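You operate a simulated robot arm through the tools that you are given. There is no shell and no other tool.

Carry out the task below with a simulated robot arm. There is one attempt and no reset: what you move stays moved.

## Task
Dose the batch as the dosing card says.
Fine: zero the counter first; put the lance back in its cup and shut the lid of that tub afterwards; the skid pump keeps running.

Only the result counts: the job must be done as asked and must still hold three seconds after the hand-in. Knocking over, shifting, dropping, spilling or breaking anything else fails it. Lids that push on must go on centred and level and be pressed home; caps that screw on are set level and turned clockwise until they are tight.

## Robot
A 7-joint arm with a three-finger gripper, fixed in place. Base frame: the origin is at the foot of the arm, x ahead of it, y to its left, z up; the work surface is at about z = 0.8. Units: m, degrees, N and s.
With the tool pointing down near the work surface it reaches from about 0.5 to 0.96 m from the base axis. Its first joint turns from -166.0 to 166.0 degrees. Payload 2.69 kg.
Tool frame: the origin (TCP) lies between the finger pads and is the grasp point; the fingertips stand 0.029 m ahead of it; z points along the fingers, y is the line along which they close. The gripper opens to 0.12 m. The gripper's body begins 0.078 m behind the TCP.
Orientation is that of the tool frame in the base frame, as a unit quaternion [x, y, z, w]. With the fingers straight down and closing along the base's y, the tool's x points along the base's -x, its y along +y and its z along -z.

## Interface
- The arm moves only by the tool apply_moves. Its argument "moves" is a list of rows, each an object of numbers (a shift or turn left out is 0, a gripper value left out holds the last): "x", "y", "z": the shift along the base's x, y, z in units of 20 mm (1.0 is 20 mm); "ax", "ay", "az": the turn, a rotation vector about the base's x, y, z in units of 5 degrees (1.0 is 5 degrees); "gripper": the finger opening in m, from 0 to 0.12. In form: [{"x": .., "y": .., "z": .., "ax": .., "ay": .., "az": .., "gripper": ..}, ...]. A call has 1 to 20 rows; each row shifts and turns the commanded pose from where the row before left it. A call with a number of a shift or a turn outside -1 to 1 is refused whole. Each row takes 0.2 s and may step no farther than 0.05 m and 8.6 degrees from the row before; otherwise, or with a gripper value out of range, the whole call is refused. A pose out of reach is approached as far as the arm can. The call stops where the force on the tool passes 60 N (or 10 N more than at its start, if that is more) or the arm is blocked; 0.2 s more then pass. Each finger halts on what it meets, pressing with about 24 N; the grip force reading is that of the motor and also rises with nothing between the fingers. The clock runs only during rows and for 0.2 s after the last one: add rows that do not move to give the fingers time. The reply holds the time, the measured pose of the TCP, the force on the tool along the base axes, the opening and the grip force, in the units named above and with some noise, with the torque about the TCP (base axes, N m) and any sound that the robot's microphone picked up.
- Cameras (640 x 400 px; columns grow to the right, rows downward): "scene" is fixed at [0.051, -0.6497, 1.5083]; the picture's right is [-0.04, -1.00, 0.00], its down [-0.72, 0.03, -0.69] and it looks along [0.69, -0.03, -0.72] (base axes); focal length 217 px, centre (320, 200). "wrist" rides on the gripper at [0.063, 0, -0.104] in the tool frame; the picture's right is [0.00, 1.00, 0.00], its down [-0.83, 0.00, -0.56] and it looks along [-0.56, 0.00, 0.83] (tool axes); focal length 275 px, centre (320, 200).
- camera(camera): a new picture of that camera. The clock stands still meanwhile.
- raise_lower(by): slides the trunk up (or, below 0, down) by that many m; the arm rides with it, the base frame stays. It gives what a move gives, with no picture.
- probe_pixels(camera, pixels): for up to 12 pixels [column, row] of the newest picture of that camera ("zoom" is the newest enlarged one), the place [x, y, z] in the base frame of the surface seen there, good to about 0.003 m. The clock stands still meanwhile.
- zoom(camera, box): a new picture of the part [left, top, right, bottom] of that camera's present view, enlarged. The clock stands still meanwhile.
- job_done(): hands the job in; it is judged then, once.

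Leave the gripper open and the arm clear of the work at the hand-in unless told otherwise.

The tools are called after "Request:" as a command line: name --argument value ..., lists and objects as JSON in quotes. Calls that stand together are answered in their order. apply_moves: Moves the arm, as the interface text tells. Its arguments: {"type":"object","properties":{"moves":{"type":"array","items":{"type":"object","properties":{"x":{"type":"number"},"y":{"type":"number"},"z":{"type":"number"},"ax":{"type":"number"},"ay":{"type":"number"},"az":{"type":"number"},"gripper":{"type":"number"}}}}},"required":["moves"]} The other tools are called the same way: raise_lower (by) slides the trunk up or down; camera (camera) takes a picture; probe_pixels (camera, pixels) gives the place of the surface under pixels of a picture; zoom (camera, box) takes an enlarged picture of a part of a camera's view; job_done () hands the job in.

At the start:

```text
time: 0.0
ee_pos: [0.3675, -0.4171, 1.2888]
tcp_rot: [0.0, 1.0, -0.001, 0.001]
contact_force: [-0.3, 0.0, 1.4]
torque: [-0.02, 0.02, -0.01]
grip_width: 0.12
grip_force: 0.1
trunk travel left (down, up): [-0.475, 0.111]
```

scene: 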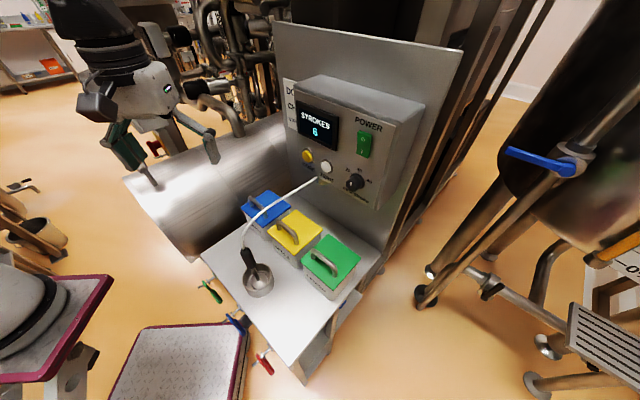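
wrist: 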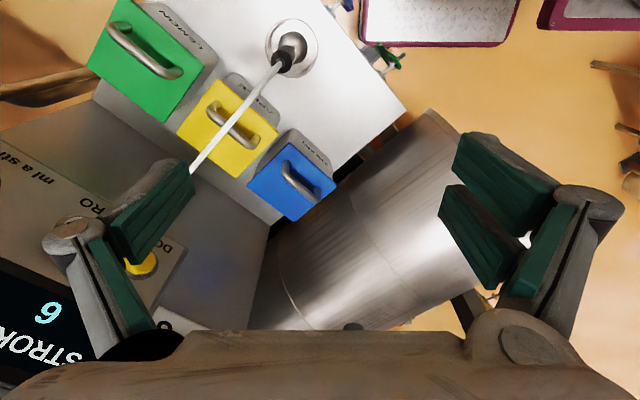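

I see a panel with a stroke counter (reads 6), a green power switch, two buttons and a knob. There are three tubs with coloured lids, and a lance in a cup. I'll zoom in on the panel, the card and the tubs.

Request:
zoom --camera "scene" --box '[270, 70, 430, 210]'

Request:
zoom --camera "scene" --box '[220, 170, 380, 310]'

Request:
zoom --camera "wrist" --box '[60, 0, 400, 230]'

Request:
zoom --camera "wrist" --box '[0, 140, 280, 380]'

```text
2.86 times, centred on (350, 140) of scene
```

zoom: 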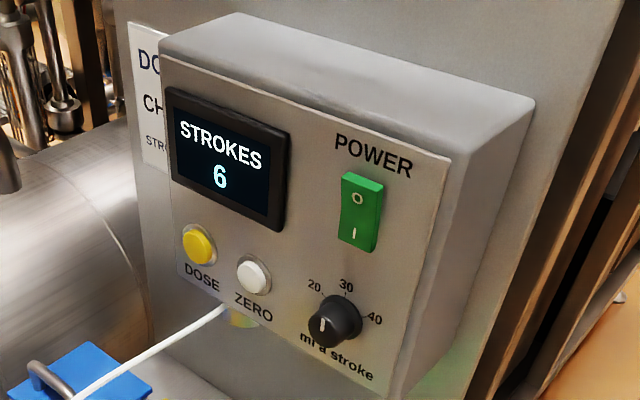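

```text
2.86 times, centred on (300, 240) of scene
```

zoom: 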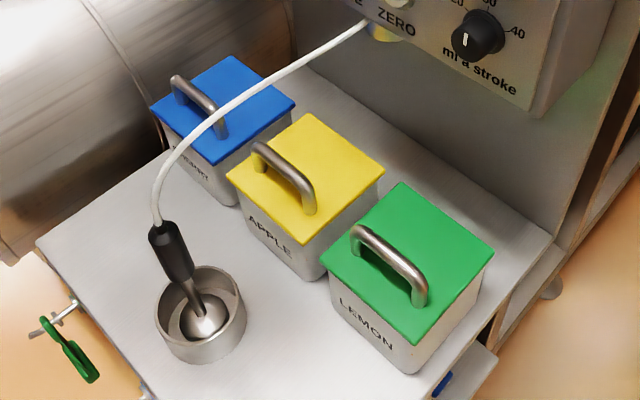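

```text
1.74 times, centred on (230, 115) of wrist
```

zoom: 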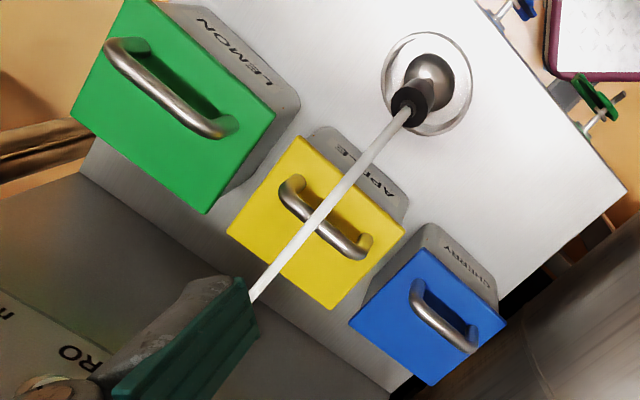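

```text
1.67 times, centred on (140, 260) of wrist
```

zoom: 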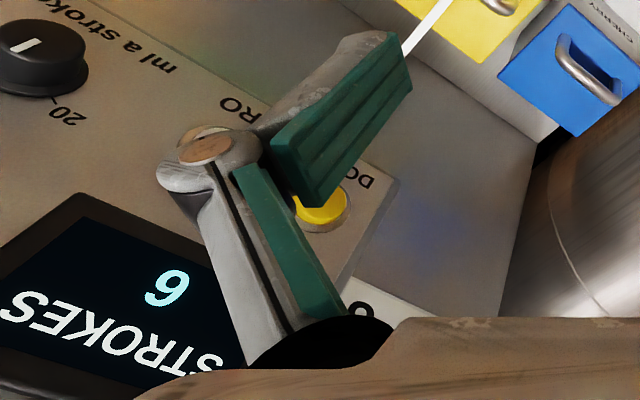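

The card is mounted on the back plate, mostly hidden by the box, and I can only read "DO.. / CH.. / STR..". I'll measure the main geometry first.

Request:
probe_pixels --camera "scene" --pixels '[[290, 90], [290, 115], [307, 156], [326, 167], [354, 183], [365, 138], [365, 149], [300, 95], [380, 205], [420, 105], [322, 80], [276, 25]]'

Request:
probe_pixels --camera "scene" --pixels '[[247, 252], [245, 262], [268, 262], [260, 285], [255, 272], [268, 195], [255, 207], [290, 235], [330, 258], [205, 250], [300, 365], [380, 258]]'

```text
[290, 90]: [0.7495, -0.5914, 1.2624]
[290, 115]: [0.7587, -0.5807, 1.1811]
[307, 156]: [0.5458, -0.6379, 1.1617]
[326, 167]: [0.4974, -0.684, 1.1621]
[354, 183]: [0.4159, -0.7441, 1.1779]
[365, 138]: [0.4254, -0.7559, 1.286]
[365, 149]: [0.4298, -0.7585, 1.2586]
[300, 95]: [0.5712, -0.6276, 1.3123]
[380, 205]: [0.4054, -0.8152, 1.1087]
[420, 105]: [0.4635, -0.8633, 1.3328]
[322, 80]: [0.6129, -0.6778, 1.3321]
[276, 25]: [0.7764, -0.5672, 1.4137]
```

```text
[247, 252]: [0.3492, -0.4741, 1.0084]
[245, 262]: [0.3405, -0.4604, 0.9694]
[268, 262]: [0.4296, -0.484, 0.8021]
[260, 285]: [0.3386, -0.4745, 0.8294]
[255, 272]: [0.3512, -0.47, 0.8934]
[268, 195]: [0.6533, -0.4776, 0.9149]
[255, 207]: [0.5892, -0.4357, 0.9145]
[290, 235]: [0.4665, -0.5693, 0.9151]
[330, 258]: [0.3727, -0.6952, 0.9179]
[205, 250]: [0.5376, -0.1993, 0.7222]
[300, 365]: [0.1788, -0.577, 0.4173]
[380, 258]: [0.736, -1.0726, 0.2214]
```

The box face points back towards the arm, along about (-0.68, 0.73), and the card sits to its left. I'll yaw the wrist camera by about -47°, move left, then tilt it towards the card. Before that I'll probe the drum on the left and the tub lids for clearance.

Request:
probe_pixels --camera "scene" --pixels '[[180, 180], [220, 160], [240, 150], [262, 120], [155, 80], [300, 175], [320, 220], [235, 195], [230, 100]]'

Request:
apply_moves --moves '[{"x": 0.92, "y": 0.225, "z": -0.1, "az": -0.94}, {"x": 0.92, "y": 0.225, "z": -0.1, "az": -0.94}, {"x": 0.92, "y": 0.225, "z": -0.1, "az": -0.94}, {"x": 0.92, "y": 0.225, "z": -0.1, "az": -0.94}, {"x": 0.92, "y": 0.225, "z": -0.1, "az": -0.94}, {"x": 0.92, "y": 0.225, "z": -0.1, "az": -0.94}, {"x": 0.92, "y": 0.225, "z": -0.1, "az": -0.94}, {"x": 0.92, "y": 0.225, "z": -0.1, "az": -0.94}, {"x": 0.92, "y": 0.225, "z": -0.1, "az": -0.94}, {"x": 0.92, "y": 0.225, "z": -0.1, "az": -0.94}]'

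```text
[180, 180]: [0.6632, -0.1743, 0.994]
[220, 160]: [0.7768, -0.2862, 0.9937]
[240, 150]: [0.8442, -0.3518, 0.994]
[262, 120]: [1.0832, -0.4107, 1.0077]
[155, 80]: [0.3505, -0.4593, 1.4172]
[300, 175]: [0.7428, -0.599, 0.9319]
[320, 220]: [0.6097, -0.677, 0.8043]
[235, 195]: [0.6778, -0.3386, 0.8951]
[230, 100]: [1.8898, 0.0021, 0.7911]
```

```text
time: 2.2
ee_pos: [0.5517, -0.3737, 1.2685]
tcp_rot: [0.4, 0.917, -0.001, 0.0]
contact_force: [-0.1, -0.4, -0.5]
torque: [0.0, -0.04, 0.02]
grip_width: 0.12
grip_force: 0.0
trunk travel left (down, up): [-0.475, 0.111]
```

The drum top is at z≈0.99, so the path is clear. I'll tilt 50° towards the card.

Request:
apply_moves --moves '[{"ax": -0.73, "ay": -0.68}, {"ax": -0.73, "ay": -0.68}, {"ax": -0.73, "ay": -0.68}, {"ax": -0.73, "ay": -0.68}, {"ax": -0.73, "ay": -0.68}, {"ax": -0.73, "ay": -0.68}, {"ax": -0.73, "ay": -0.68}, {"ax": -0.73, "ay": -0.68}, {"ax": -0.73, "ay": -0.68}, {"ax": -0.73, "ay": -0.68}]'

Request:
camera --camera "wrist"

Request:
camera --camera "scene"

```text
time: 4.4
ee_pos: [0.5518, -0.3714, 1.2689]
tcp_rot: [0.361, 0.832, -0.168, 0.387]
contact_force: [-0.5, 0.2, 0.7]
torque: [0.02, -0.01, 0.0]
grip_width: 0.1199
grip_force: 0.0
trunk travel left (down, up): [-0.475, 0.111]
```

```text
taken
```

wrist: 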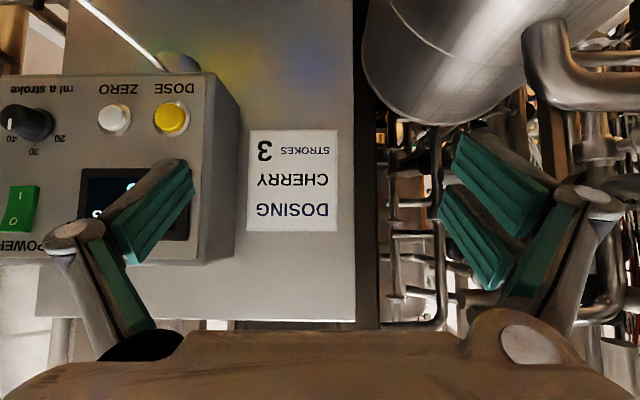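

```text
taken
```

scene: 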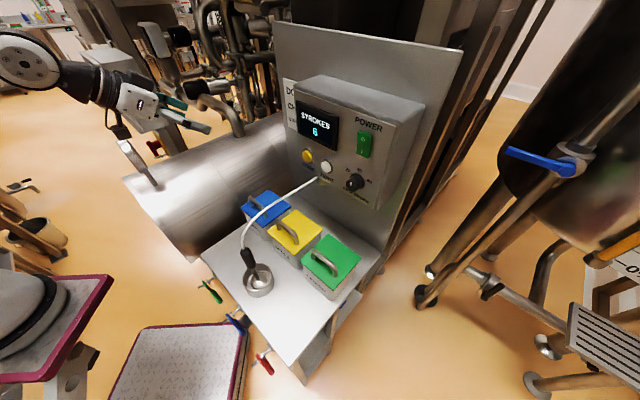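

Request:
zoom --camera "wrist" --box '[230, 120, 350, 240]'

Request:
zoom --camera "wrist" --box '[0, 60, 240, 260]'

Request:
probe_pixels --camera "wrist" --pixels '[[170, 118], [113, 118], [10, 122], [20, 110], [27, 190], [20, 218], [220, 180], [140, 90], [60, 150], [200, 90], [250, 225], [335, 135]]'

```text
3.33 times, centred on (290, 180) of wrist
```

zoom: 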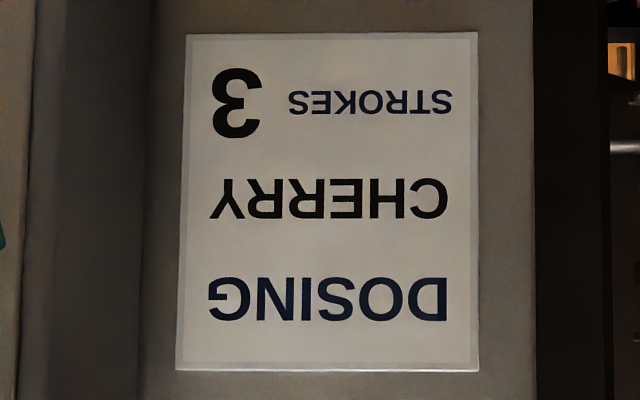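

```text
2.00 times, centred on (120, 160) of wrist
```

zoom: 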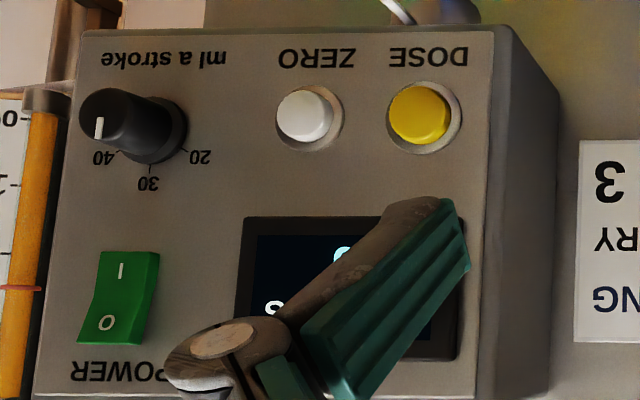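

```text
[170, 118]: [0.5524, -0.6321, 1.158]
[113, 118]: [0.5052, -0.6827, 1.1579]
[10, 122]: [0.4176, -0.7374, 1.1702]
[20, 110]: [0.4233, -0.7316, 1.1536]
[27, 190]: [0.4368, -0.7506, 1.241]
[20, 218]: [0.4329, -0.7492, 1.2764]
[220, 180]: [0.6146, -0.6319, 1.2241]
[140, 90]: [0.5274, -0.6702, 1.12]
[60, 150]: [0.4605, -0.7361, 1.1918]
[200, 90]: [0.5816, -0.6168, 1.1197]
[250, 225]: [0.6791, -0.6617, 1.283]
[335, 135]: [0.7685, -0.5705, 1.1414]
```

The card reads DOSING / CHERRY / STROKES 3. It gives no ml setting, so the knob stays as it is. The probes put the panel normal at 45° in the xy plane, with the face at n·p≈-0.847. ZERO is at about z=1.158.

Next I'll close the fingers, straighten the yaw, tilt to about 75°, and hover in front of ZERO.

Request:
apply_moves --moves '[{"ax": -0.707, "ay": -0.707, "az": 0.42, "gripper": 0.0}, {"ax": -0.707, "ay": -0.707}, {"ax": -0.707, "ay": -0.707}, {"ax": -0.707, "ay": -0.707}, {"ax": -0.707, "ay": -0.707}, {"x": -0.38, "y": -0.911}, {"x": -0.38, "y": -0.911}, {"x": -0.38, "y": -0.911}, {"x": -0.38, "y": -0.911}, {"x": -0.38, "y": -0.911}, {"x": -0.38, "y": -0.911}, {"x": -0.38, "y": -0.911}, {"x": -0.38, "y": -0.911}, {"x": -0.38, "y": -0.911}, {"x": -0.38, "y": -0.911}, {"x": -0.38, "y": -0.911}, {"x": -0.38, "y": -0.911}, {"x": -0.38, "y": -0.911}, {"x": -0.38, "y": -0.911}]'

Request:
camera --camera "wrist"

Request:
camera --camera "scene"

```text
time: 8.4
ee_pos: [0.4454, -0.6279, 1.2688]
tcp_rot: [0.304, 0.734, -0.232, 0.561]
contact_force: [-0.5, 1.3, 0.4]
torque: [-0.03, 0.03, -0.03]
grip_width: 0.0003
grip_force: 24.1
trunk travel left (down, up): [-0.475, 0.111]
```

```text
taken
```

wrist: 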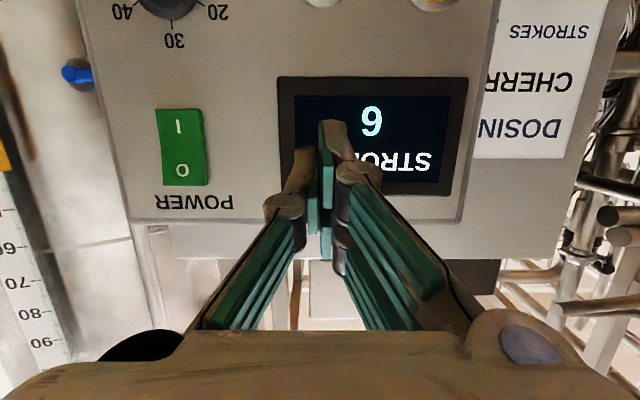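

```text
taken
```

scene: 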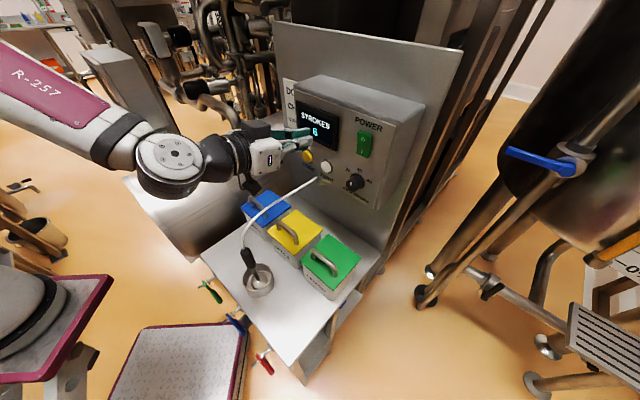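

The tool is now about 15° below horizontal, square to the panel. ZERO and DOSE are just above the top edge of the wrist picture. I'll lower to button height while holding the standoff.

Request:
apply_moves --moves '[{"z": -1}, {"z": -1}, {"z": -1}, {"z": -1}, {"z": -1}, {"z": -0.3}, {}]'

Request:
camera --camera "wrist"

Request:
camera --camera "scene"

```text
time: 10.0
ee_pos: [0.4451, -0.6261, 1.1617]
tcp_rot: [0.303, 0.734, -0.232, 0.562]
contact_force: [0.8, -0.1, -0.2]
torque: [0.02, -0.02, 0.02]
grip_width: 0.0001
grip_force: 24.2
trunk travel left (down, up): [-0.475, 0.111]
```

```text
taken
```

wrist: 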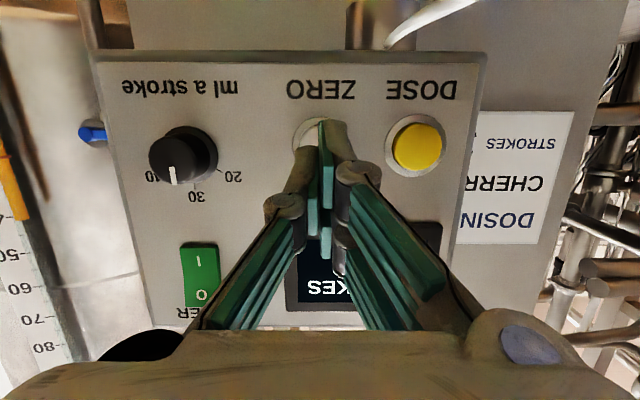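

```text
taken
```

scene: 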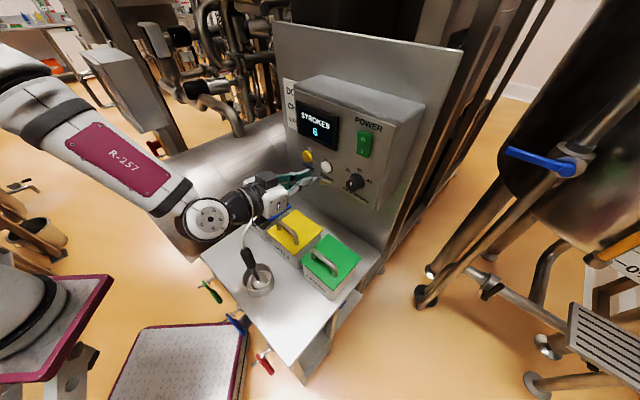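

The fingertip is right over ZERO at about (320, 145), with DOSE at (418, 148). I'll probe around both for exact centres.

Request:
probe_pixels --camera "wrist" --pixels '[[418, 148], [400, 148], [437, 148], [418, 130], [418, 166], [390, 147], [298, 147], [308, 145], [325, 125], [320, 100], [415, 118], [415, 176]]'

Request:
zoom --camera "wrist" --box '[270, 70, 470, 195]'

Request:
zoom --camera "scene" --box '[240, 130, 380, 220]'

```text
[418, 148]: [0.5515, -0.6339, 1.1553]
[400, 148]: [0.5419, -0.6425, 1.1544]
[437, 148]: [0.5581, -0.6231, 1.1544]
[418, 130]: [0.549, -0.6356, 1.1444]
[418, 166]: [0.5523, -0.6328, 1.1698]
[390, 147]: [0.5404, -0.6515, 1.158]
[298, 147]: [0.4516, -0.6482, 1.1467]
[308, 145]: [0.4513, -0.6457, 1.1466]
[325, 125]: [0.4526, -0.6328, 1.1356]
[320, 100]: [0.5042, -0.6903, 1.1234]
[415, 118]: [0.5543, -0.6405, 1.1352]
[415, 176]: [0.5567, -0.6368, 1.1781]
```

```text
3.20 times, centred on (370, 132) of wrist
```

zoom: 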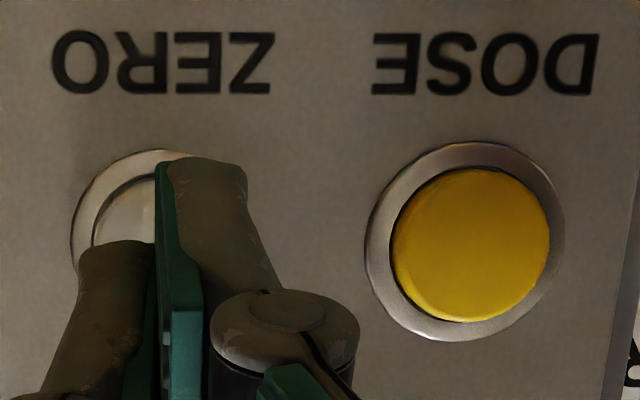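

```text
4.44 times, centred on (310, 175) of scene
```

zoom: 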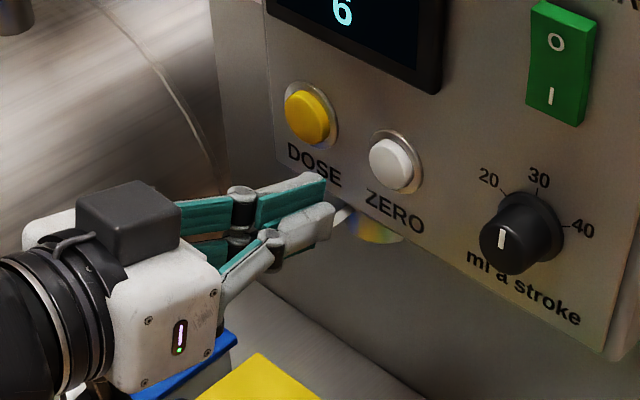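

ZERO's centre is within 2 mm of the fingertip line and its cap face is about 50 mm ahead. I'll advance along (0.707, -0.707), in small steps at the end.

Request:
apply_moves --moves '[{"x": 0.707, "y": -0.707}, {"x": 0.707, "y": -0.707}, {"x": 0.212, "y": -0.212}, {"x": 0.071, "y": -0.071}, {"x": 0.071, "y": -0.071}, {"x": 0.071, "y": -0.071}, {"x": 0.071, "y": -0.071}, {}]'

Request:
zoom --camera "scene" --box '[270, 80, 410, 200]'

```text
time: 11.8
ee_pos: [0.484, -0.6652, 1.1628]
tcp_rot: [0.303, 0.734, -0.232, 0.562]
contact_force: [-1.1, 2.6, 0.9]
torque: [-0.05, 0.0, 0.03]
grip_width: 0.0
grip_force: 24.0
trunk travel left (down, up): [-0.475, 0.111]
heard: click
```

```text
3.33 times, centred on (340, 140) of scene
```

zoom: 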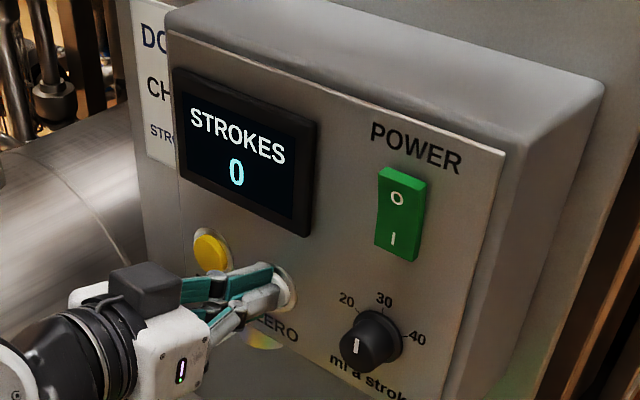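

The counter reads 0 and there was a click. I'll back off 120 mm from the panel, rise, and turn the tool down again to look at the tubs and lance.

Request:
apply_moves --moves '[{"x": -0.707, "y": 0.707}, {"x": -0.707, "y": 0.707}, {"x": -0.707, "y": 0.707}, {"x": -0.707, "y": 0.707, "z": 0.5}, {"x": -0.707, "y": 0.707, "z": 1}, {"x": -0.707, "y": 0.707, "z": 1}, {"z": 1, "ax": 0.707, "ay": 0.707}, {"z": 1, "ax": 0.707, "ay": 0.707}, {"ax": 0.707, "ay": 0.707, "gripper": 0.12}, {"ax": 0.707, "ay": 0.707}, {"ax": 0.707, "ay": 0.707}, {"ax": 0.707, "ay": 0.707}, {"ax": 0.707, "ay": 0.707}, {"ax": 0.707, "ay": 0.707}, {"ax": 0.707, "ay": 0.707}]'

Request:
camera --camera "wrist"

Request:
camera --camera "scene"

```text
time: 15.0
ee_pos: [0.3975, -0.5806, 1.2528]
tcp_rot: [0.37, 0.893, -0.097, 0.238]
contact_force: [-0.6, 0.2, 1.0]
torque: [-0.02, -0.04, -0.01]
grip_width: 0.1199
grip_force: 0.0
trunk travel left (down, up): [-0.475, 0.111]
```

```text
taken
```

wrist: 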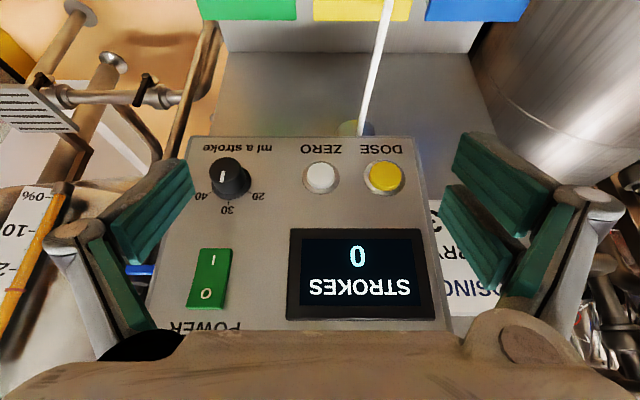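

```text
taken
```

scene: 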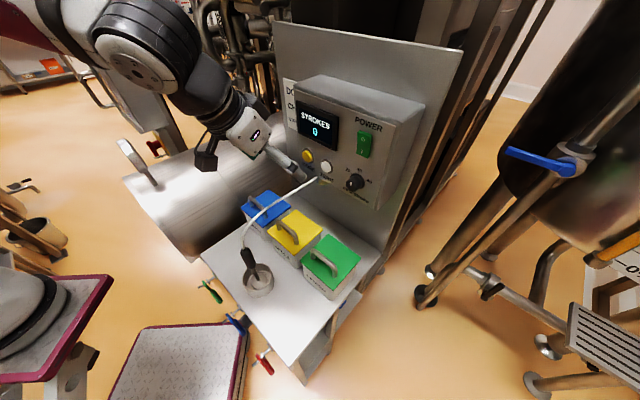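

I'll bring the tool fully vertical and shift left so the wrist camera looks at the blue CHERRY tub.

Request:
apply_moves --moves '[{"ax": 0.707, "ay": 0.707, "x": 0.4, "y": 0.9}, {"ax": 0.707, "ay": 0.707, "x": 0.4, "y": 0.9}, {"ax": 0.707, "ay": 0.707, "x": 0.4, "y": 0.9}, {"ax": 0.707, "ay": 0.707, "x": 0.4, "y": 0.9}, {"ax": 0.707, "ay": 0.707, "x": 0.4, "y": 0.9}, {"ax": 0.707, "ay": 0.707, "x": 0.4, "y": 0.9}, {"x": 0.3, "y": 0.9, "z": -0.5}, {"x": 0.3, "y": 0.9, "z": -0.5}, {"x": 0.3, "y": 0.9, "z": -0.5}, {"x": 0.3, "y": 0.9, "z": -0.5}, {"x": 0.3, "y": 0.9, "z": -0.5}, {"x": 0.3, "y": 0.9, "z": -0.5}, {"y": 0.9}, {"y": 0.9}, {}]'

Request:
camera --camera "wrist"

```text
time: 18.2
ee_pos: [0.4834, -0.3295, 1.1914]
tcp_rot: [0.383, 0.924, 0.001, 0.0]
contact_force: [-0.2, -0.1, 0.0]
torque: [-0.04, -0.04, -0.01]
grip_width: 0.1199
grip_force: 0.0
trunk travel left (down, up): [-0.475, 0.111]
```

```text
taken
```

wrist: 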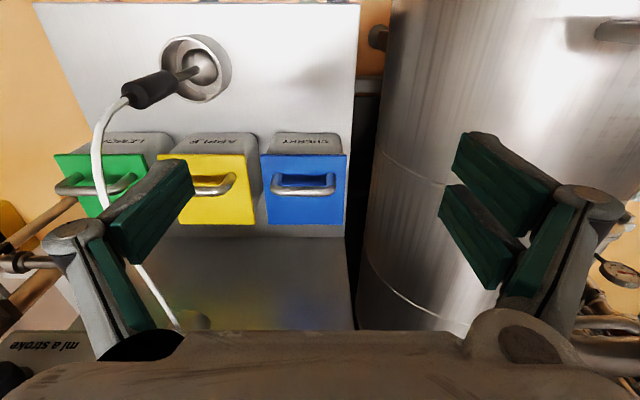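

Request:
zoom --camera "wrist" --box '[150, 110, 370, 250]'

Request:
zoom --camera "wrist" --box '[80, 20, 260, 130]'

Request:
probe_pixels --camera "wrist" --pixels '[[264, 157], [344, 155], [342, 222], [269, 222], [290, 205], [277, 185], [305, 190], [331, 183], [275, 138], [337, 137], [305, 170], [305, 147]]'

Request:
probe_pixels --camera "wrist" --pixels '[[130, 92], [150, 87], [170, 79], [185, 74], [195, 70], [208, 62], [162, 60], [230, 70], [190, 37], [205, 100], [250, 70], [345, 100]]'

```text
2.86 times, centred on (260, 180) of wrist
```

zoom: 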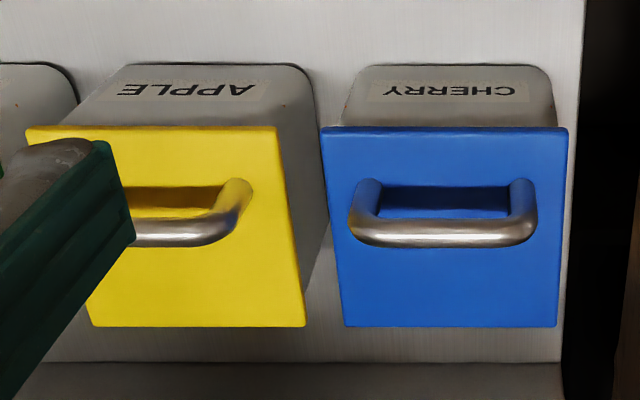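

```text
3.56 times, centred on (170, 75) of wrist
```

zoom: 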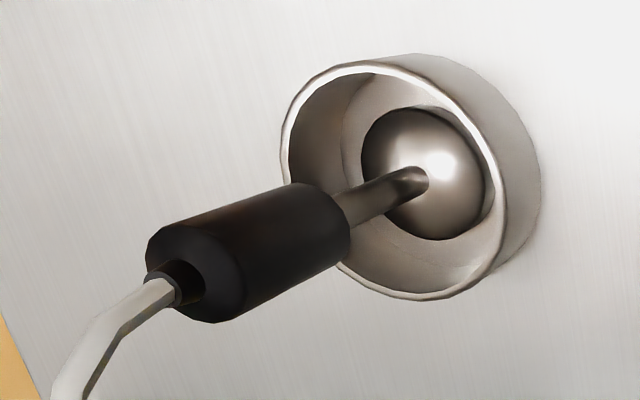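

```text
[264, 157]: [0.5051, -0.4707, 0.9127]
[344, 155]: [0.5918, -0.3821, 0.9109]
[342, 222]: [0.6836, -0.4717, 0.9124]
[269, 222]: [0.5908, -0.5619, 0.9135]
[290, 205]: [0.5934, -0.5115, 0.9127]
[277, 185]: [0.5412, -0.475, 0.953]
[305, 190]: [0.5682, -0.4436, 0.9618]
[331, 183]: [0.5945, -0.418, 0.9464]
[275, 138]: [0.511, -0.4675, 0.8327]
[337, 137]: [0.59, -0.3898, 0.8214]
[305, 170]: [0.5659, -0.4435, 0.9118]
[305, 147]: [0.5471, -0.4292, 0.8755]
```

```text
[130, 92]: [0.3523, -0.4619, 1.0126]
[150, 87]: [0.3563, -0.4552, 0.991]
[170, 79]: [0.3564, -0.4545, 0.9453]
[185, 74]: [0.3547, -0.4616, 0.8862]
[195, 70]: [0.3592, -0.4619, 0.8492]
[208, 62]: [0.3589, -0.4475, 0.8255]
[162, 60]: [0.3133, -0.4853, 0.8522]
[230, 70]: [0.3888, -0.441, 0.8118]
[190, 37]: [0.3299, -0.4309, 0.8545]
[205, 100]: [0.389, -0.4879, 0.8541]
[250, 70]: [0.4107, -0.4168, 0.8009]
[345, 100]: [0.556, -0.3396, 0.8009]
```

The lid handle bar sits near the front edge: it is at n≈-0.715, while the lid spans n from -0.690 to -0.817. That suggests a lid hinged at the back. To grip the bar the fingers must close across it, so I'll yaw -90° up here and then tilt 35°.

Request:
apply_moves --moves '[{"az": -1}, {"az": -1}, {"az": -1}, {"az": -1}, {"az": -1}, {"az": -1}, {"az": -1}, {"az": -1}, {"az": -1}, {"az": -1}, {"az": -1}, {"az": -1}, {"az": -1}, {"az": -1}, {"az": -1}, {"az": -1}, {"az": -1}, {"az": -1}, {}]'

Request:
camera --camera "scene"

```text
time: 22.2
ee_pos: [0.374, -0.3094, 1.1713]
tcp_rot: [0.924, 0.383, 0.001, 0.001]
contact_force: [-0.6, -0.2, -1.0]
torque: [0.01, 0.02, -0.05]
grip_width: 0.1199
grip_force: 0.1
out of reach, approached as far as the arm can: row 14, 15, 16, 17, 18
trunk travel left (down, up): [-0.475, 0.111]
```

```text
taken
```

scene: 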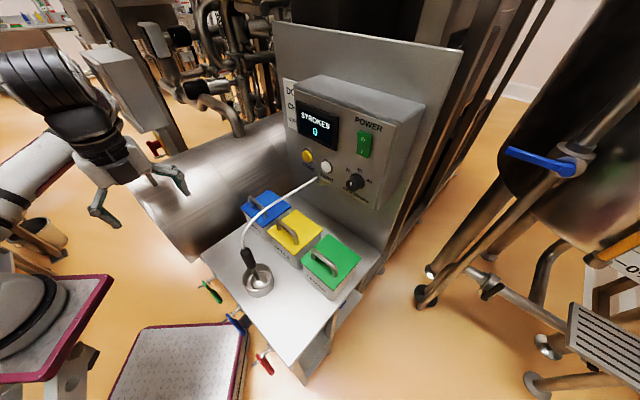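

The -90° yaw runs into a joint limit and the TCP has drifted. I'll turn back the other way.

Request:
apply_moves --moves '[{"az": 1}, {"az": 1}, {"az": 1}, {"az": 1}, {"az": 1}, {"az": 1}, {"az": 1}, {"az": 1}, {"az": 1}, {"az": 1}, {"az": 1}, {"az": 1}, {"az": 1}, {"az": 1}, {"az": 1}, {"az": 1}, {"az": 1}, {"az": 1}, {}]'

```text
time: 26.2
ee_pos: [0.3741, -0.3086, 1.1712]
tcp_rot: [0.382, 0.924, 0.001, 0.001]
contact_force: [0.2, -0.1, 0.8]
torque: [0.01, 0.02, -0.01]
grip_width: 0.1198
grip_force: 0.2
trunk travel left (down, up): [-0.475, 0.111]
```

The pose is recovered, with the command anchored at the measured position. I'll move outward again and yaw +90°.

Request:
apply_moves --moves '[{"x": 0.9, "y": -0.2, "z": 0.15, "az": 1}, {"x": 0.9, "y": -0.2, "z": 0.15, "az": 1}, {"x": 0.9, "y": -0.2, "z": 0.15, "az": 1}, {"x": 0.9, "y": -0.2, "z": 0.15, "az": 1}, {"x": 0.9, "y": -0.2, "z": 0.15, "az": 1}, {"x": 0.9, "y": -0.1, "z": 0.15, "az": 1}, {"az": 1}, {"az": 1}, {"az": 1}, {"az": 1}, {"az": 1}, {"az": 1}, {"az": 1}, {"az": 1}, {"az": 1}, {"az": 1}, {"az": 1}, {"az": 1}, {}]'

Request:
camera --camera "scene"

```text
time: 30.2
ee_pos: [0.4824, -0.332, 1.1885]
tcp_rot: [-0.384, 0.923, 0.0, -0.001]
contact_force: [0.1, 0.7, 0.4]
torque: [0.0, -0.02, 0.0]
grip_width: 0.1201
grip_force: 0.0
trunk travel left (down, up): [-0.475, 0.111]
```

```text
taken
```

scene: 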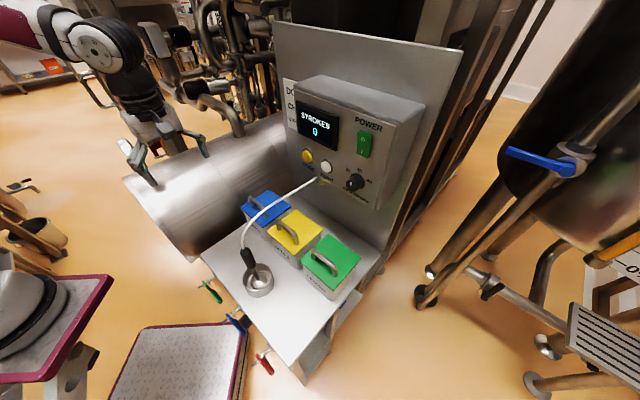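

I'm now yawed with the fingers closing along the panel normal. I'll tilt 20°, set a 0.06 opening, and move to 10 cm short of the blue lid's handle.

Request:
apply_moves --moves '[{"ax": -0.707, "ay": -0.707, "gripper": 0.06}, {"ax": -0.707, "ay": -0.707}, {"ax": -0.707, "ay": -0.707}, {"ax": -0.707, "ay": -0.707}, {"x": 0.364, "y": -0.546, "z": -0.83}, {"x": 0.364, "y": -0.546, "z": -0.83}, {"x": 0.364, "y": -0.546, "z": -0.83}, {"x": 0.364, "y": -0.546, "z": -0.83}, {"x": 0.364, "y": -0.546, "z": -0.83}, {"x": 0.364, "y": -0.546, "z": -0.83}, {"x": 0.364, "y": -0.546, "z": -0.83}, {"x": 0.364, "y": -0.546, "z": -0.83}, {}]'

Request:
camera --camera "wrist"

Request:
camera --camera "scene"

```text
time: 33.0
ee_pos: [0.5419, -0.4194, 1.0571]
tcp_rot: [-0.377, 0.91, -0.16, 0.066]
contact_force: [-0.3, 0.5, 0.5]
torque: [0.01, 0.02, -0.03]
grip_width: 0.06
grip_force: 0.0
trunk travel left (down, up): [-0.475, 0.111]
```

```text
taken
```

wrist: 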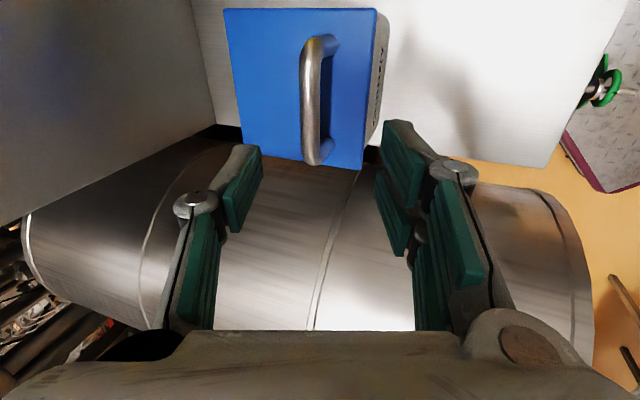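

```text
taken
```

scene: 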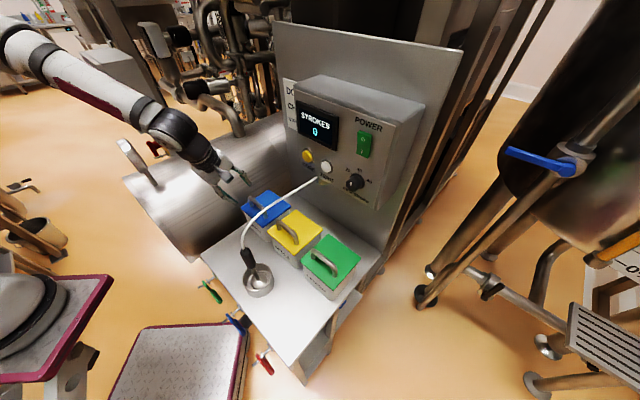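

The bar is visible at about (310, 60–160), roughly between the finger columns. I'll probe it for precise placement.

Request:
probe_pixels --camera "wrist" --pixels '[[306, 70], [308, 100], [309, 130], [312, 155], [320, 45], [300, 100], [316, 100], [228, 12], [375, 12], [363, 165], [245, 155], [340, 100]]'

Request:
zoom --camera "wrist" --box '[210, 0, 410, 170]'

```text
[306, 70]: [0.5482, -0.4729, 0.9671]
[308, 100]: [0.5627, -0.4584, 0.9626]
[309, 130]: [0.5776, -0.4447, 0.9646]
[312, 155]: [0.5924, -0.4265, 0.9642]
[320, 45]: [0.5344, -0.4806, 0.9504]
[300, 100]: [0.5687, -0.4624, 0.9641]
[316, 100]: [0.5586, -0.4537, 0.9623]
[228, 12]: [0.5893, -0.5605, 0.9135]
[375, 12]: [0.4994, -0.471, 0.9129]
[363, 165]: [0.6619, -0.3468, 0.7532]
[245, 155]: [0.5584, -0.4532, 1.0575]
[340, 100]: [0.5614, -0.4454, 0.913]
```

```text
2.35 times, centred on (310, 85) of wrist
```

zoom: 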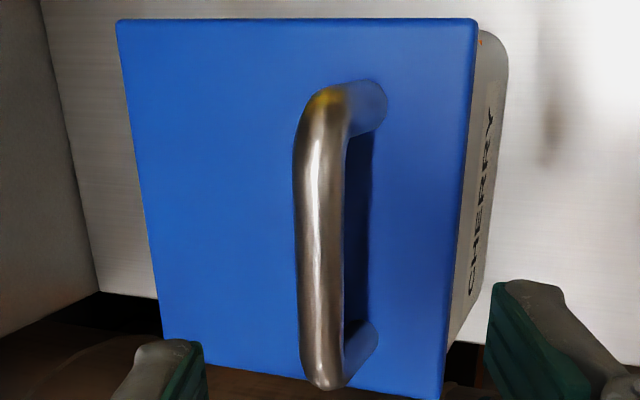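

The bar centre is at n≈-0.7225, z≈0.958. I'll descend along the tool axis onto it at 0.045 opening, then close.

Request:
apply_moves --moves '[{"gripper": 0.046}, {"x": 0.24, "y": -0.24, "z": -0.78}, {"x": 0.24, "y": -0.24, "z": -0.78}, {"x": 0.24, "y": -0.24, "z": -0.78}, {"x": 0.24, "y": -0.24, "z": -0.78}, {"x": 0.24, "y": -0.24, "z": -0.78}, {"x": 0.24, "y": -0.24, "z": -0.78}, {}]'

Request:
camera --camera "wrist"

```text
time: 34.8
ee_pos: [0.569, -0.447, 0.964]
tcp_rot: [-0.377, 0.91, -0.16, 0.065]
contact_force: [-0.7, 0.4, -1.1]
torque: [-0.01, 0.0, 0.0]
grip_width: 0.0458
grip_force: 0.1
trunk travel left (down, up): [-0.475, 0.111]
```

```text
taken
```

wrist: 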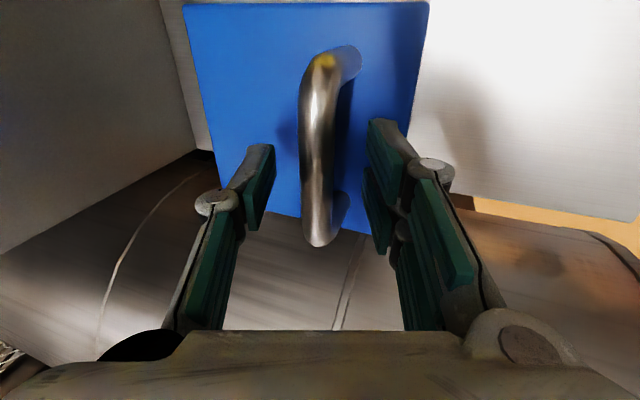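

The bar is centred between the fingers, so I'll close on it.

Request:
apply_moves --moves '[{"gripper": 0.0}, {}, {}, {}]'

Request:
camera --camera "wrist"

```text
time: 35.8
ee_pos: [0.5719, -0.4487, 0.9635]
tcp_rot: [-0.377, 0.91, -0.16, 0.065]
contact_force: [10.0, -12.2, 3.7]
torque: [-0.26, -0.05, -0.06]
grip_width: 0.0145
grip_force: 41.0
trunk travel left (down, up): [-0.475, 0.111]
```

```text
taken
```

wrist: 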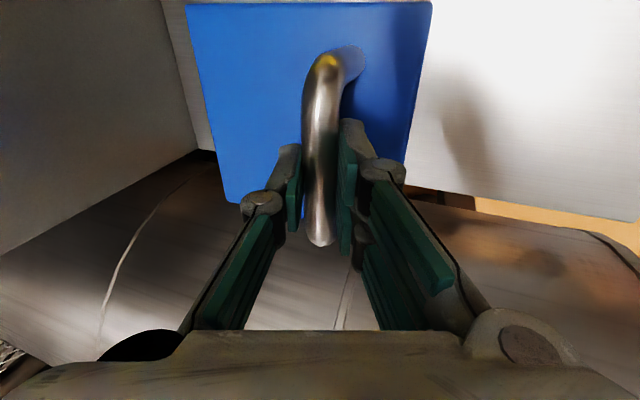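

The bar is gripped at 14.5 mm. I'll lift 10 mm gently to find out whether the lid is hinged or loose.

Request:
apply_moves --moves '[{"z": 0.1}, {"z": 0.1}, {"z": 0.1}, {"z": 0.1}, {"z": 0.1}, {}]'

Request:
camera --camera "wrist"

Request:
zoom --camera "scene" --box '[210, 150, 370, 280]'

```text
time: 37.2
ee_pos: [0.5713, -0.4494, 0.9712]
tcp_rot: [-0.377, 0.91, -0.159, 0.066]
contact_force: [28.6, -33.1, -25.6]
torque: [-0.17, -0.18, -0.06]
grip_width: 0.015
grip_force: 41.5
trunk travel left (down, up): [-0.475, 0.111]
```

```text
taken
```

wrist: 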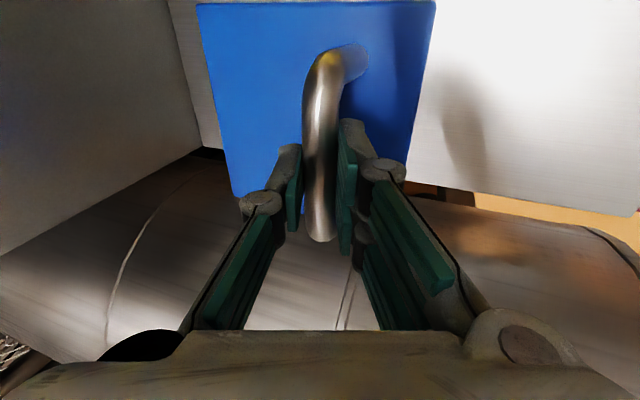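

```text
3.08 times, centred on (290, 215) of scene
```

zoom: 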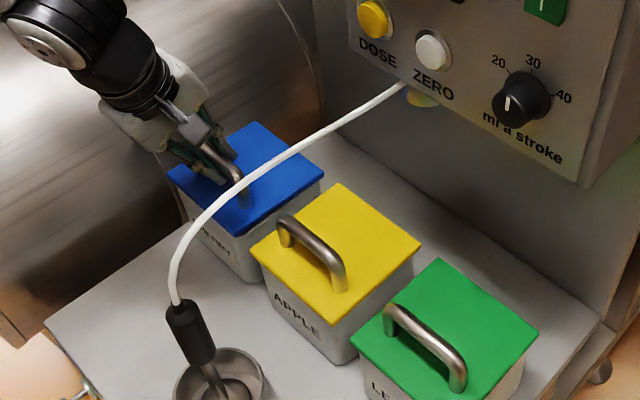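

The tool is being pulled towards the panel and down, which fits a lid hinged at the back. I'll check the lid edge heights to confirm.

Request:
probe_pixels --camera "wrist" --pixels '[[202, 12], [427, 10], [410, 100], [225, 150], [240, 185], [380, 60]]'

```text
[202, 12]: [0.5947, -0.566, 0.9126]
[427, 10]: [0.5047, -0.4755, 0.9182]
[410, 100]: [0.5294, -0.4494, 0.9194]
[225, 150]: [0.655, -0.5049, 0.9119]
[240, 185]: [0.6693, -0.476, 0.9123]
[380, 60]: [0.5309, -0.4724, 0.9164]
```

Confirmed: the back edge stays at z≈0.912 while the front has risen, so it's hinged at n≈-0.821, z≈0.91. I'll follow the arc (radius about 0.109 m), starting with the first 18°.

Request:
apply_moves --moves '[{"x": 0.23, "y": -0.23, "z": 0.275, "ax": -0.212, "ay": -0.212}, {"x": 0.194, "y": -0.194, "z": 0.375, "ax": -0.283, "ay": -0.283}, {"x": 0.216, "y": -0.216, "z": 0.355, "ax": -0.283, "ay": -0.283}, {"x": 0.237, "y": -0.237, "z": 0.32, "ax": -0.283, "ay": -0.283}, {}]'

Request:
camera --camera "wrist"

```text
time: 38.4
ee_pos: [0.5871, -0.4635, 1.0018]
tcp_rot: [-0.371, 0.897, -0.22, 0.092]
contact_force: [-4.9, 11.8, 7.9]
torque: [0.38, 0.03, 0.15]
grip_width: 0.0146
grip_force: 41.4
trunk travel left (down, up): [-0.475, 0.111]
```

```text
taken
```

wrist: 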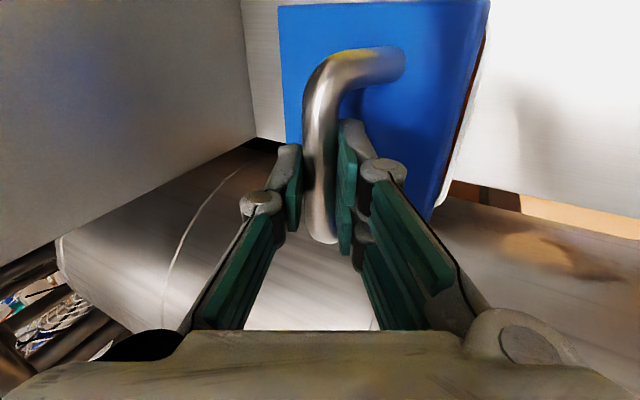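

It's following with low force. The force direction hints at a slightly larger radius, so I'll continue the arc scaled by about 6%.

Request:
apply_moves --moves '[{"x": 0.265, "y": -0.265, "z": 0.33, "ax": -0.283, "ay": -0.283}, {"x": 0.292, "y": -0.292, "z": 0.27, "ax": -0.283, "ay": -0.283}, {"x": 0.307, "y": -0.307, "z": 0.24, "ax": -0.283, "ay": -0.283}, {"x": 0.318, "y": -0.318, "z": 0.19, "ax": -0.283, "ay": -0.283}, {}]'

Request:
camera --camera "wrist"

```text
time: 39.6
ee_pos: [0.6106, -0.4877, 1.0185]
tcp_rot: [-0.365, 0.88, -0.28, 0.116]
contact_force: [3.4, 5.9, -4.9]
torque: [0.28, 0.0, 0.08]
grip_width: 0.0146
grip_force: 40.8
trunk travel left (down, up): [-0.475, 0.111]
```

```text
taken
```

wrist: 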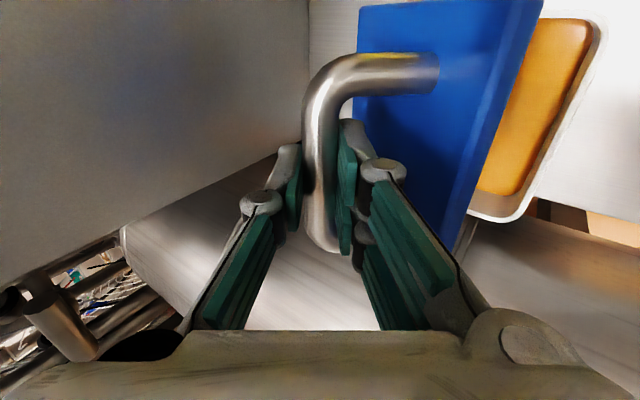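

The lid is about 43° open, the tub's contents are visible, and the forces are small. I'll continue to about 65°.

Request:
apply_moves --moves '[{"x": 0.33, "y": -0.33, "z": 0.145, "ax": -0.283, "ay": -0.283}, {"x": 0.345, "y": -0.345, "z": 0.1, "ax": -0.283, "ay": -0.283}, {"x": 0.345, "y": -0.345, "z": 0.065, "ax": -0.283, "ay": -0.283}, {"x": 0.35, "y": -0.35, "z": 0.025, "ax": -0.283, "ay": -0.283}, {}]'

Request:
camera --camera "wrist"

Request:
zoom --camera "scene" --box '[180, 120, 380, 280]'

```text
time: 40.8
ee_pos: [0.6379, -0.5162, 1.0263]
tcp_rot: [-0.356, 0.859, -0.34, 0.141]
contact_force: [3.1, 5.2, -8.3]
torque: [-0.04, 0.31, -0.23]
grip_width: 0.0149
grip_force: 40.4
trunk travel left (down, up): [-0.475, 0.111]
```

```text
taken
```

wrist: 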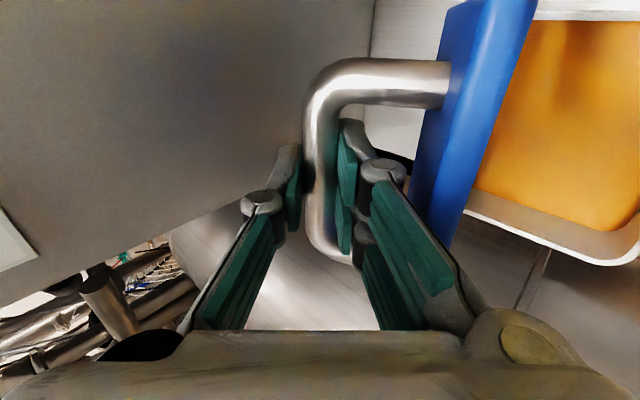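

```text
2.50 times, centred on (280, 200) of scene
```

zoom: 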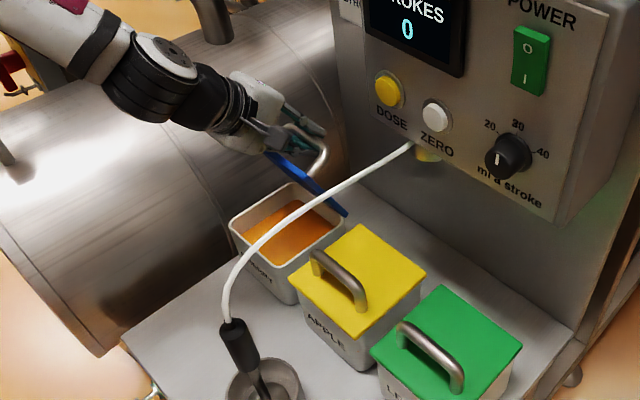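

The lid is about 65° open. Before letting go, I'll open the fingers only slightly, so the lower finger would still catch the bar, and see whether the lid holds itself.

Request:
apply_moves --moves '[{"gripper": 0.03}, {}, {}, {}]'

Request:
camera --camera "wrist"

```text
time: 41.8
ee_pos: [0.6359, -0.5159, 1.0266]
tcp_rot: [-0.356, 0.859, -0.341, 0.142]
contact_force: [-0.9, 0.0, 0.1]
torque: [0.0, 0.01, 0.0]
grip_width: 0.03
grip_force: 0.0
trunk travel left (down, up): [-0.475, 0.111]
```

```text
taken
```

wrist: 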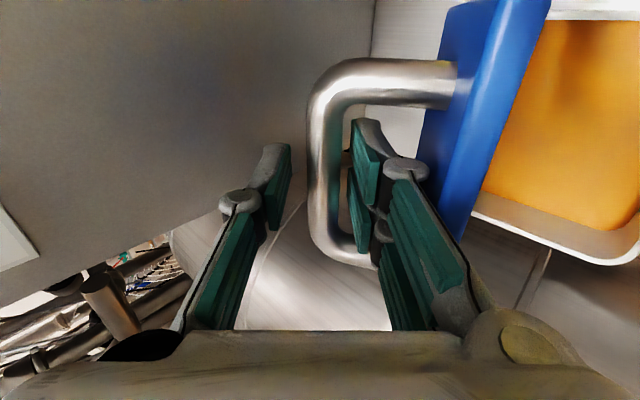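

The bar barely shifted and there's almost no contact force. I'll open a little more and check again.

Request:
apply_moves --moves '[{"gripper": 0.04}, {}, {}, {}]'

Request:
camera --camera "wrist"

```text
time: 42.8
ee_pos: [0.6381, -0.5158, 1.027]
tcp_rot: [-0.356, 0.859, -0.341, 0.141]
contact_force: [0.7, -0.3, 0.1]
torque: [0.0, -0.02, 0.01]
grip_width: 0.0399
grip_force: 0.0
trunk travel left (down, up): [-0.475, 0.111]
```

```text
taken
```

wrist: 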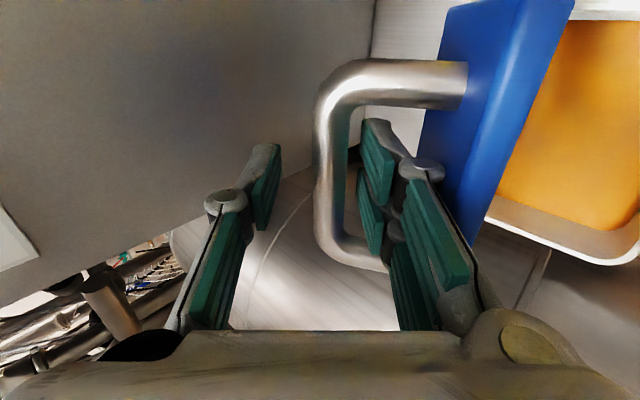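

The lid follows the finger down, so it doesn't hold itself here and needs to go past its balance point. I'll slide back so the bar sits nearer the fingertips, which gives the gripper body more clearance from the box. Then I'll re-grip and open further.

Request:
apply_moves --moves '[{"x": -0.17, "y": 0.17, "z": 0.255}, {"x": -0.17, "y": 0.17, "z": 0.255}, {}, {"gripper": 0.0}, {}, {}, {}]'

Request:
camera --camera "wrist"

Request:
zoom --camera "scene" --box '[200, 120, 360, 240]'

```text
time: 44.4
ee_pos: [0.6302, -0.5101, 1.0346]
tcp_rot: [-0.357, 0.859, -0.339, 0.14]
contact_force: [-2.6, 1.1, -21.2]
torque: [0.32, 0.34, -0.09]
grip_width: 0.0155
grip_force: 41.8
trunk travel left (down, up): [-0.475, 0.111]
```

```text
taken
```

wrist: 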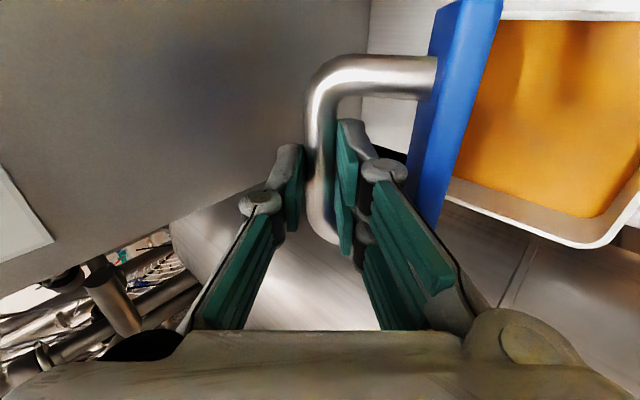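

```text
3.33 times, centred on (280, 180) of scene
```

zoom: 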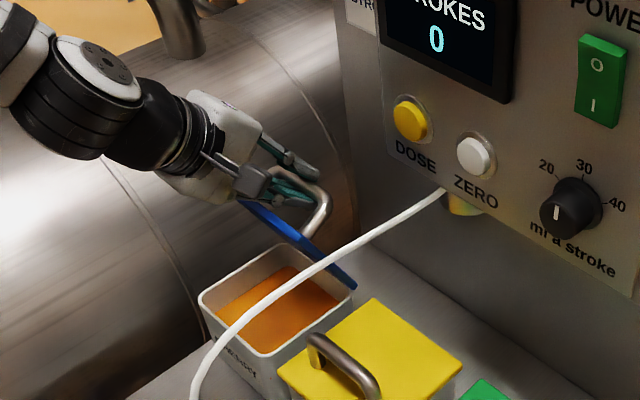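

Gripped nearer the tips, with the lid at about 63°. I'll continue the arc to about 79°, keeping the gripper clear of the box.

Request:
apply_moves --moves '[{"x": 0.283, "y": -0.283, "z": -0.05}, {"x": 0.28, "y": -0.28, "z": -0.025, "ax": 0.07, "ay": 0.07}, {"x": 0.28, "y": -0.28, "z": -0.055, "ax": 0.07, "ay": 0.07}, {"x": 0.276, "y": -0.276, "z": -0.08, "ax": 0.14, "ay": 0.14}, {}]'

Request:
camera --camera "wrist"

Request:
zoom --camera "scene" --box '[200, 120, 360, 240]'

```text
time: 45.2
ee_pos: [0.641, -0.5197, 1.0356]
tcp_rot: [-0.358, 0.862, -0.332, 0.136]
contact_force: [-24.7, 33.9, 35.9]
torque: [4.04, 3.33, -0.12]
grip_width: 0.0153
grip_force: 41.4
trunk travel left (down, up): [-0.475, 0.111]
stopped in row 4: the force on the tool passed its limit at 68 N (the readings are from after the stop); the commanded pose is now the measured one
```

```text
taken
```

wrist: 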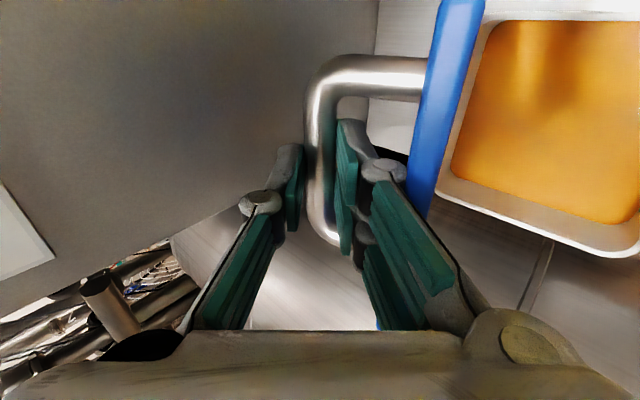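

```text
3.33 times, centred on (280, 180) of scene
```

zoom: 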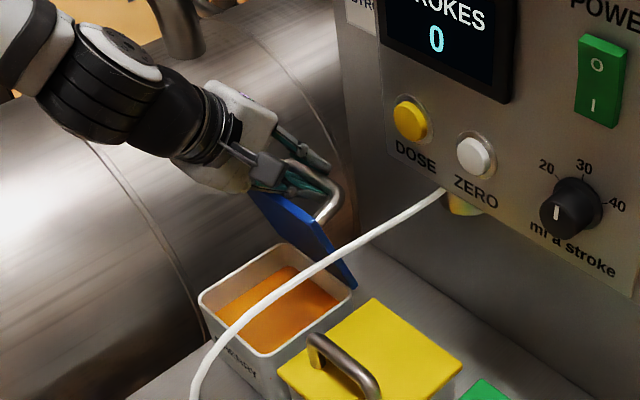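

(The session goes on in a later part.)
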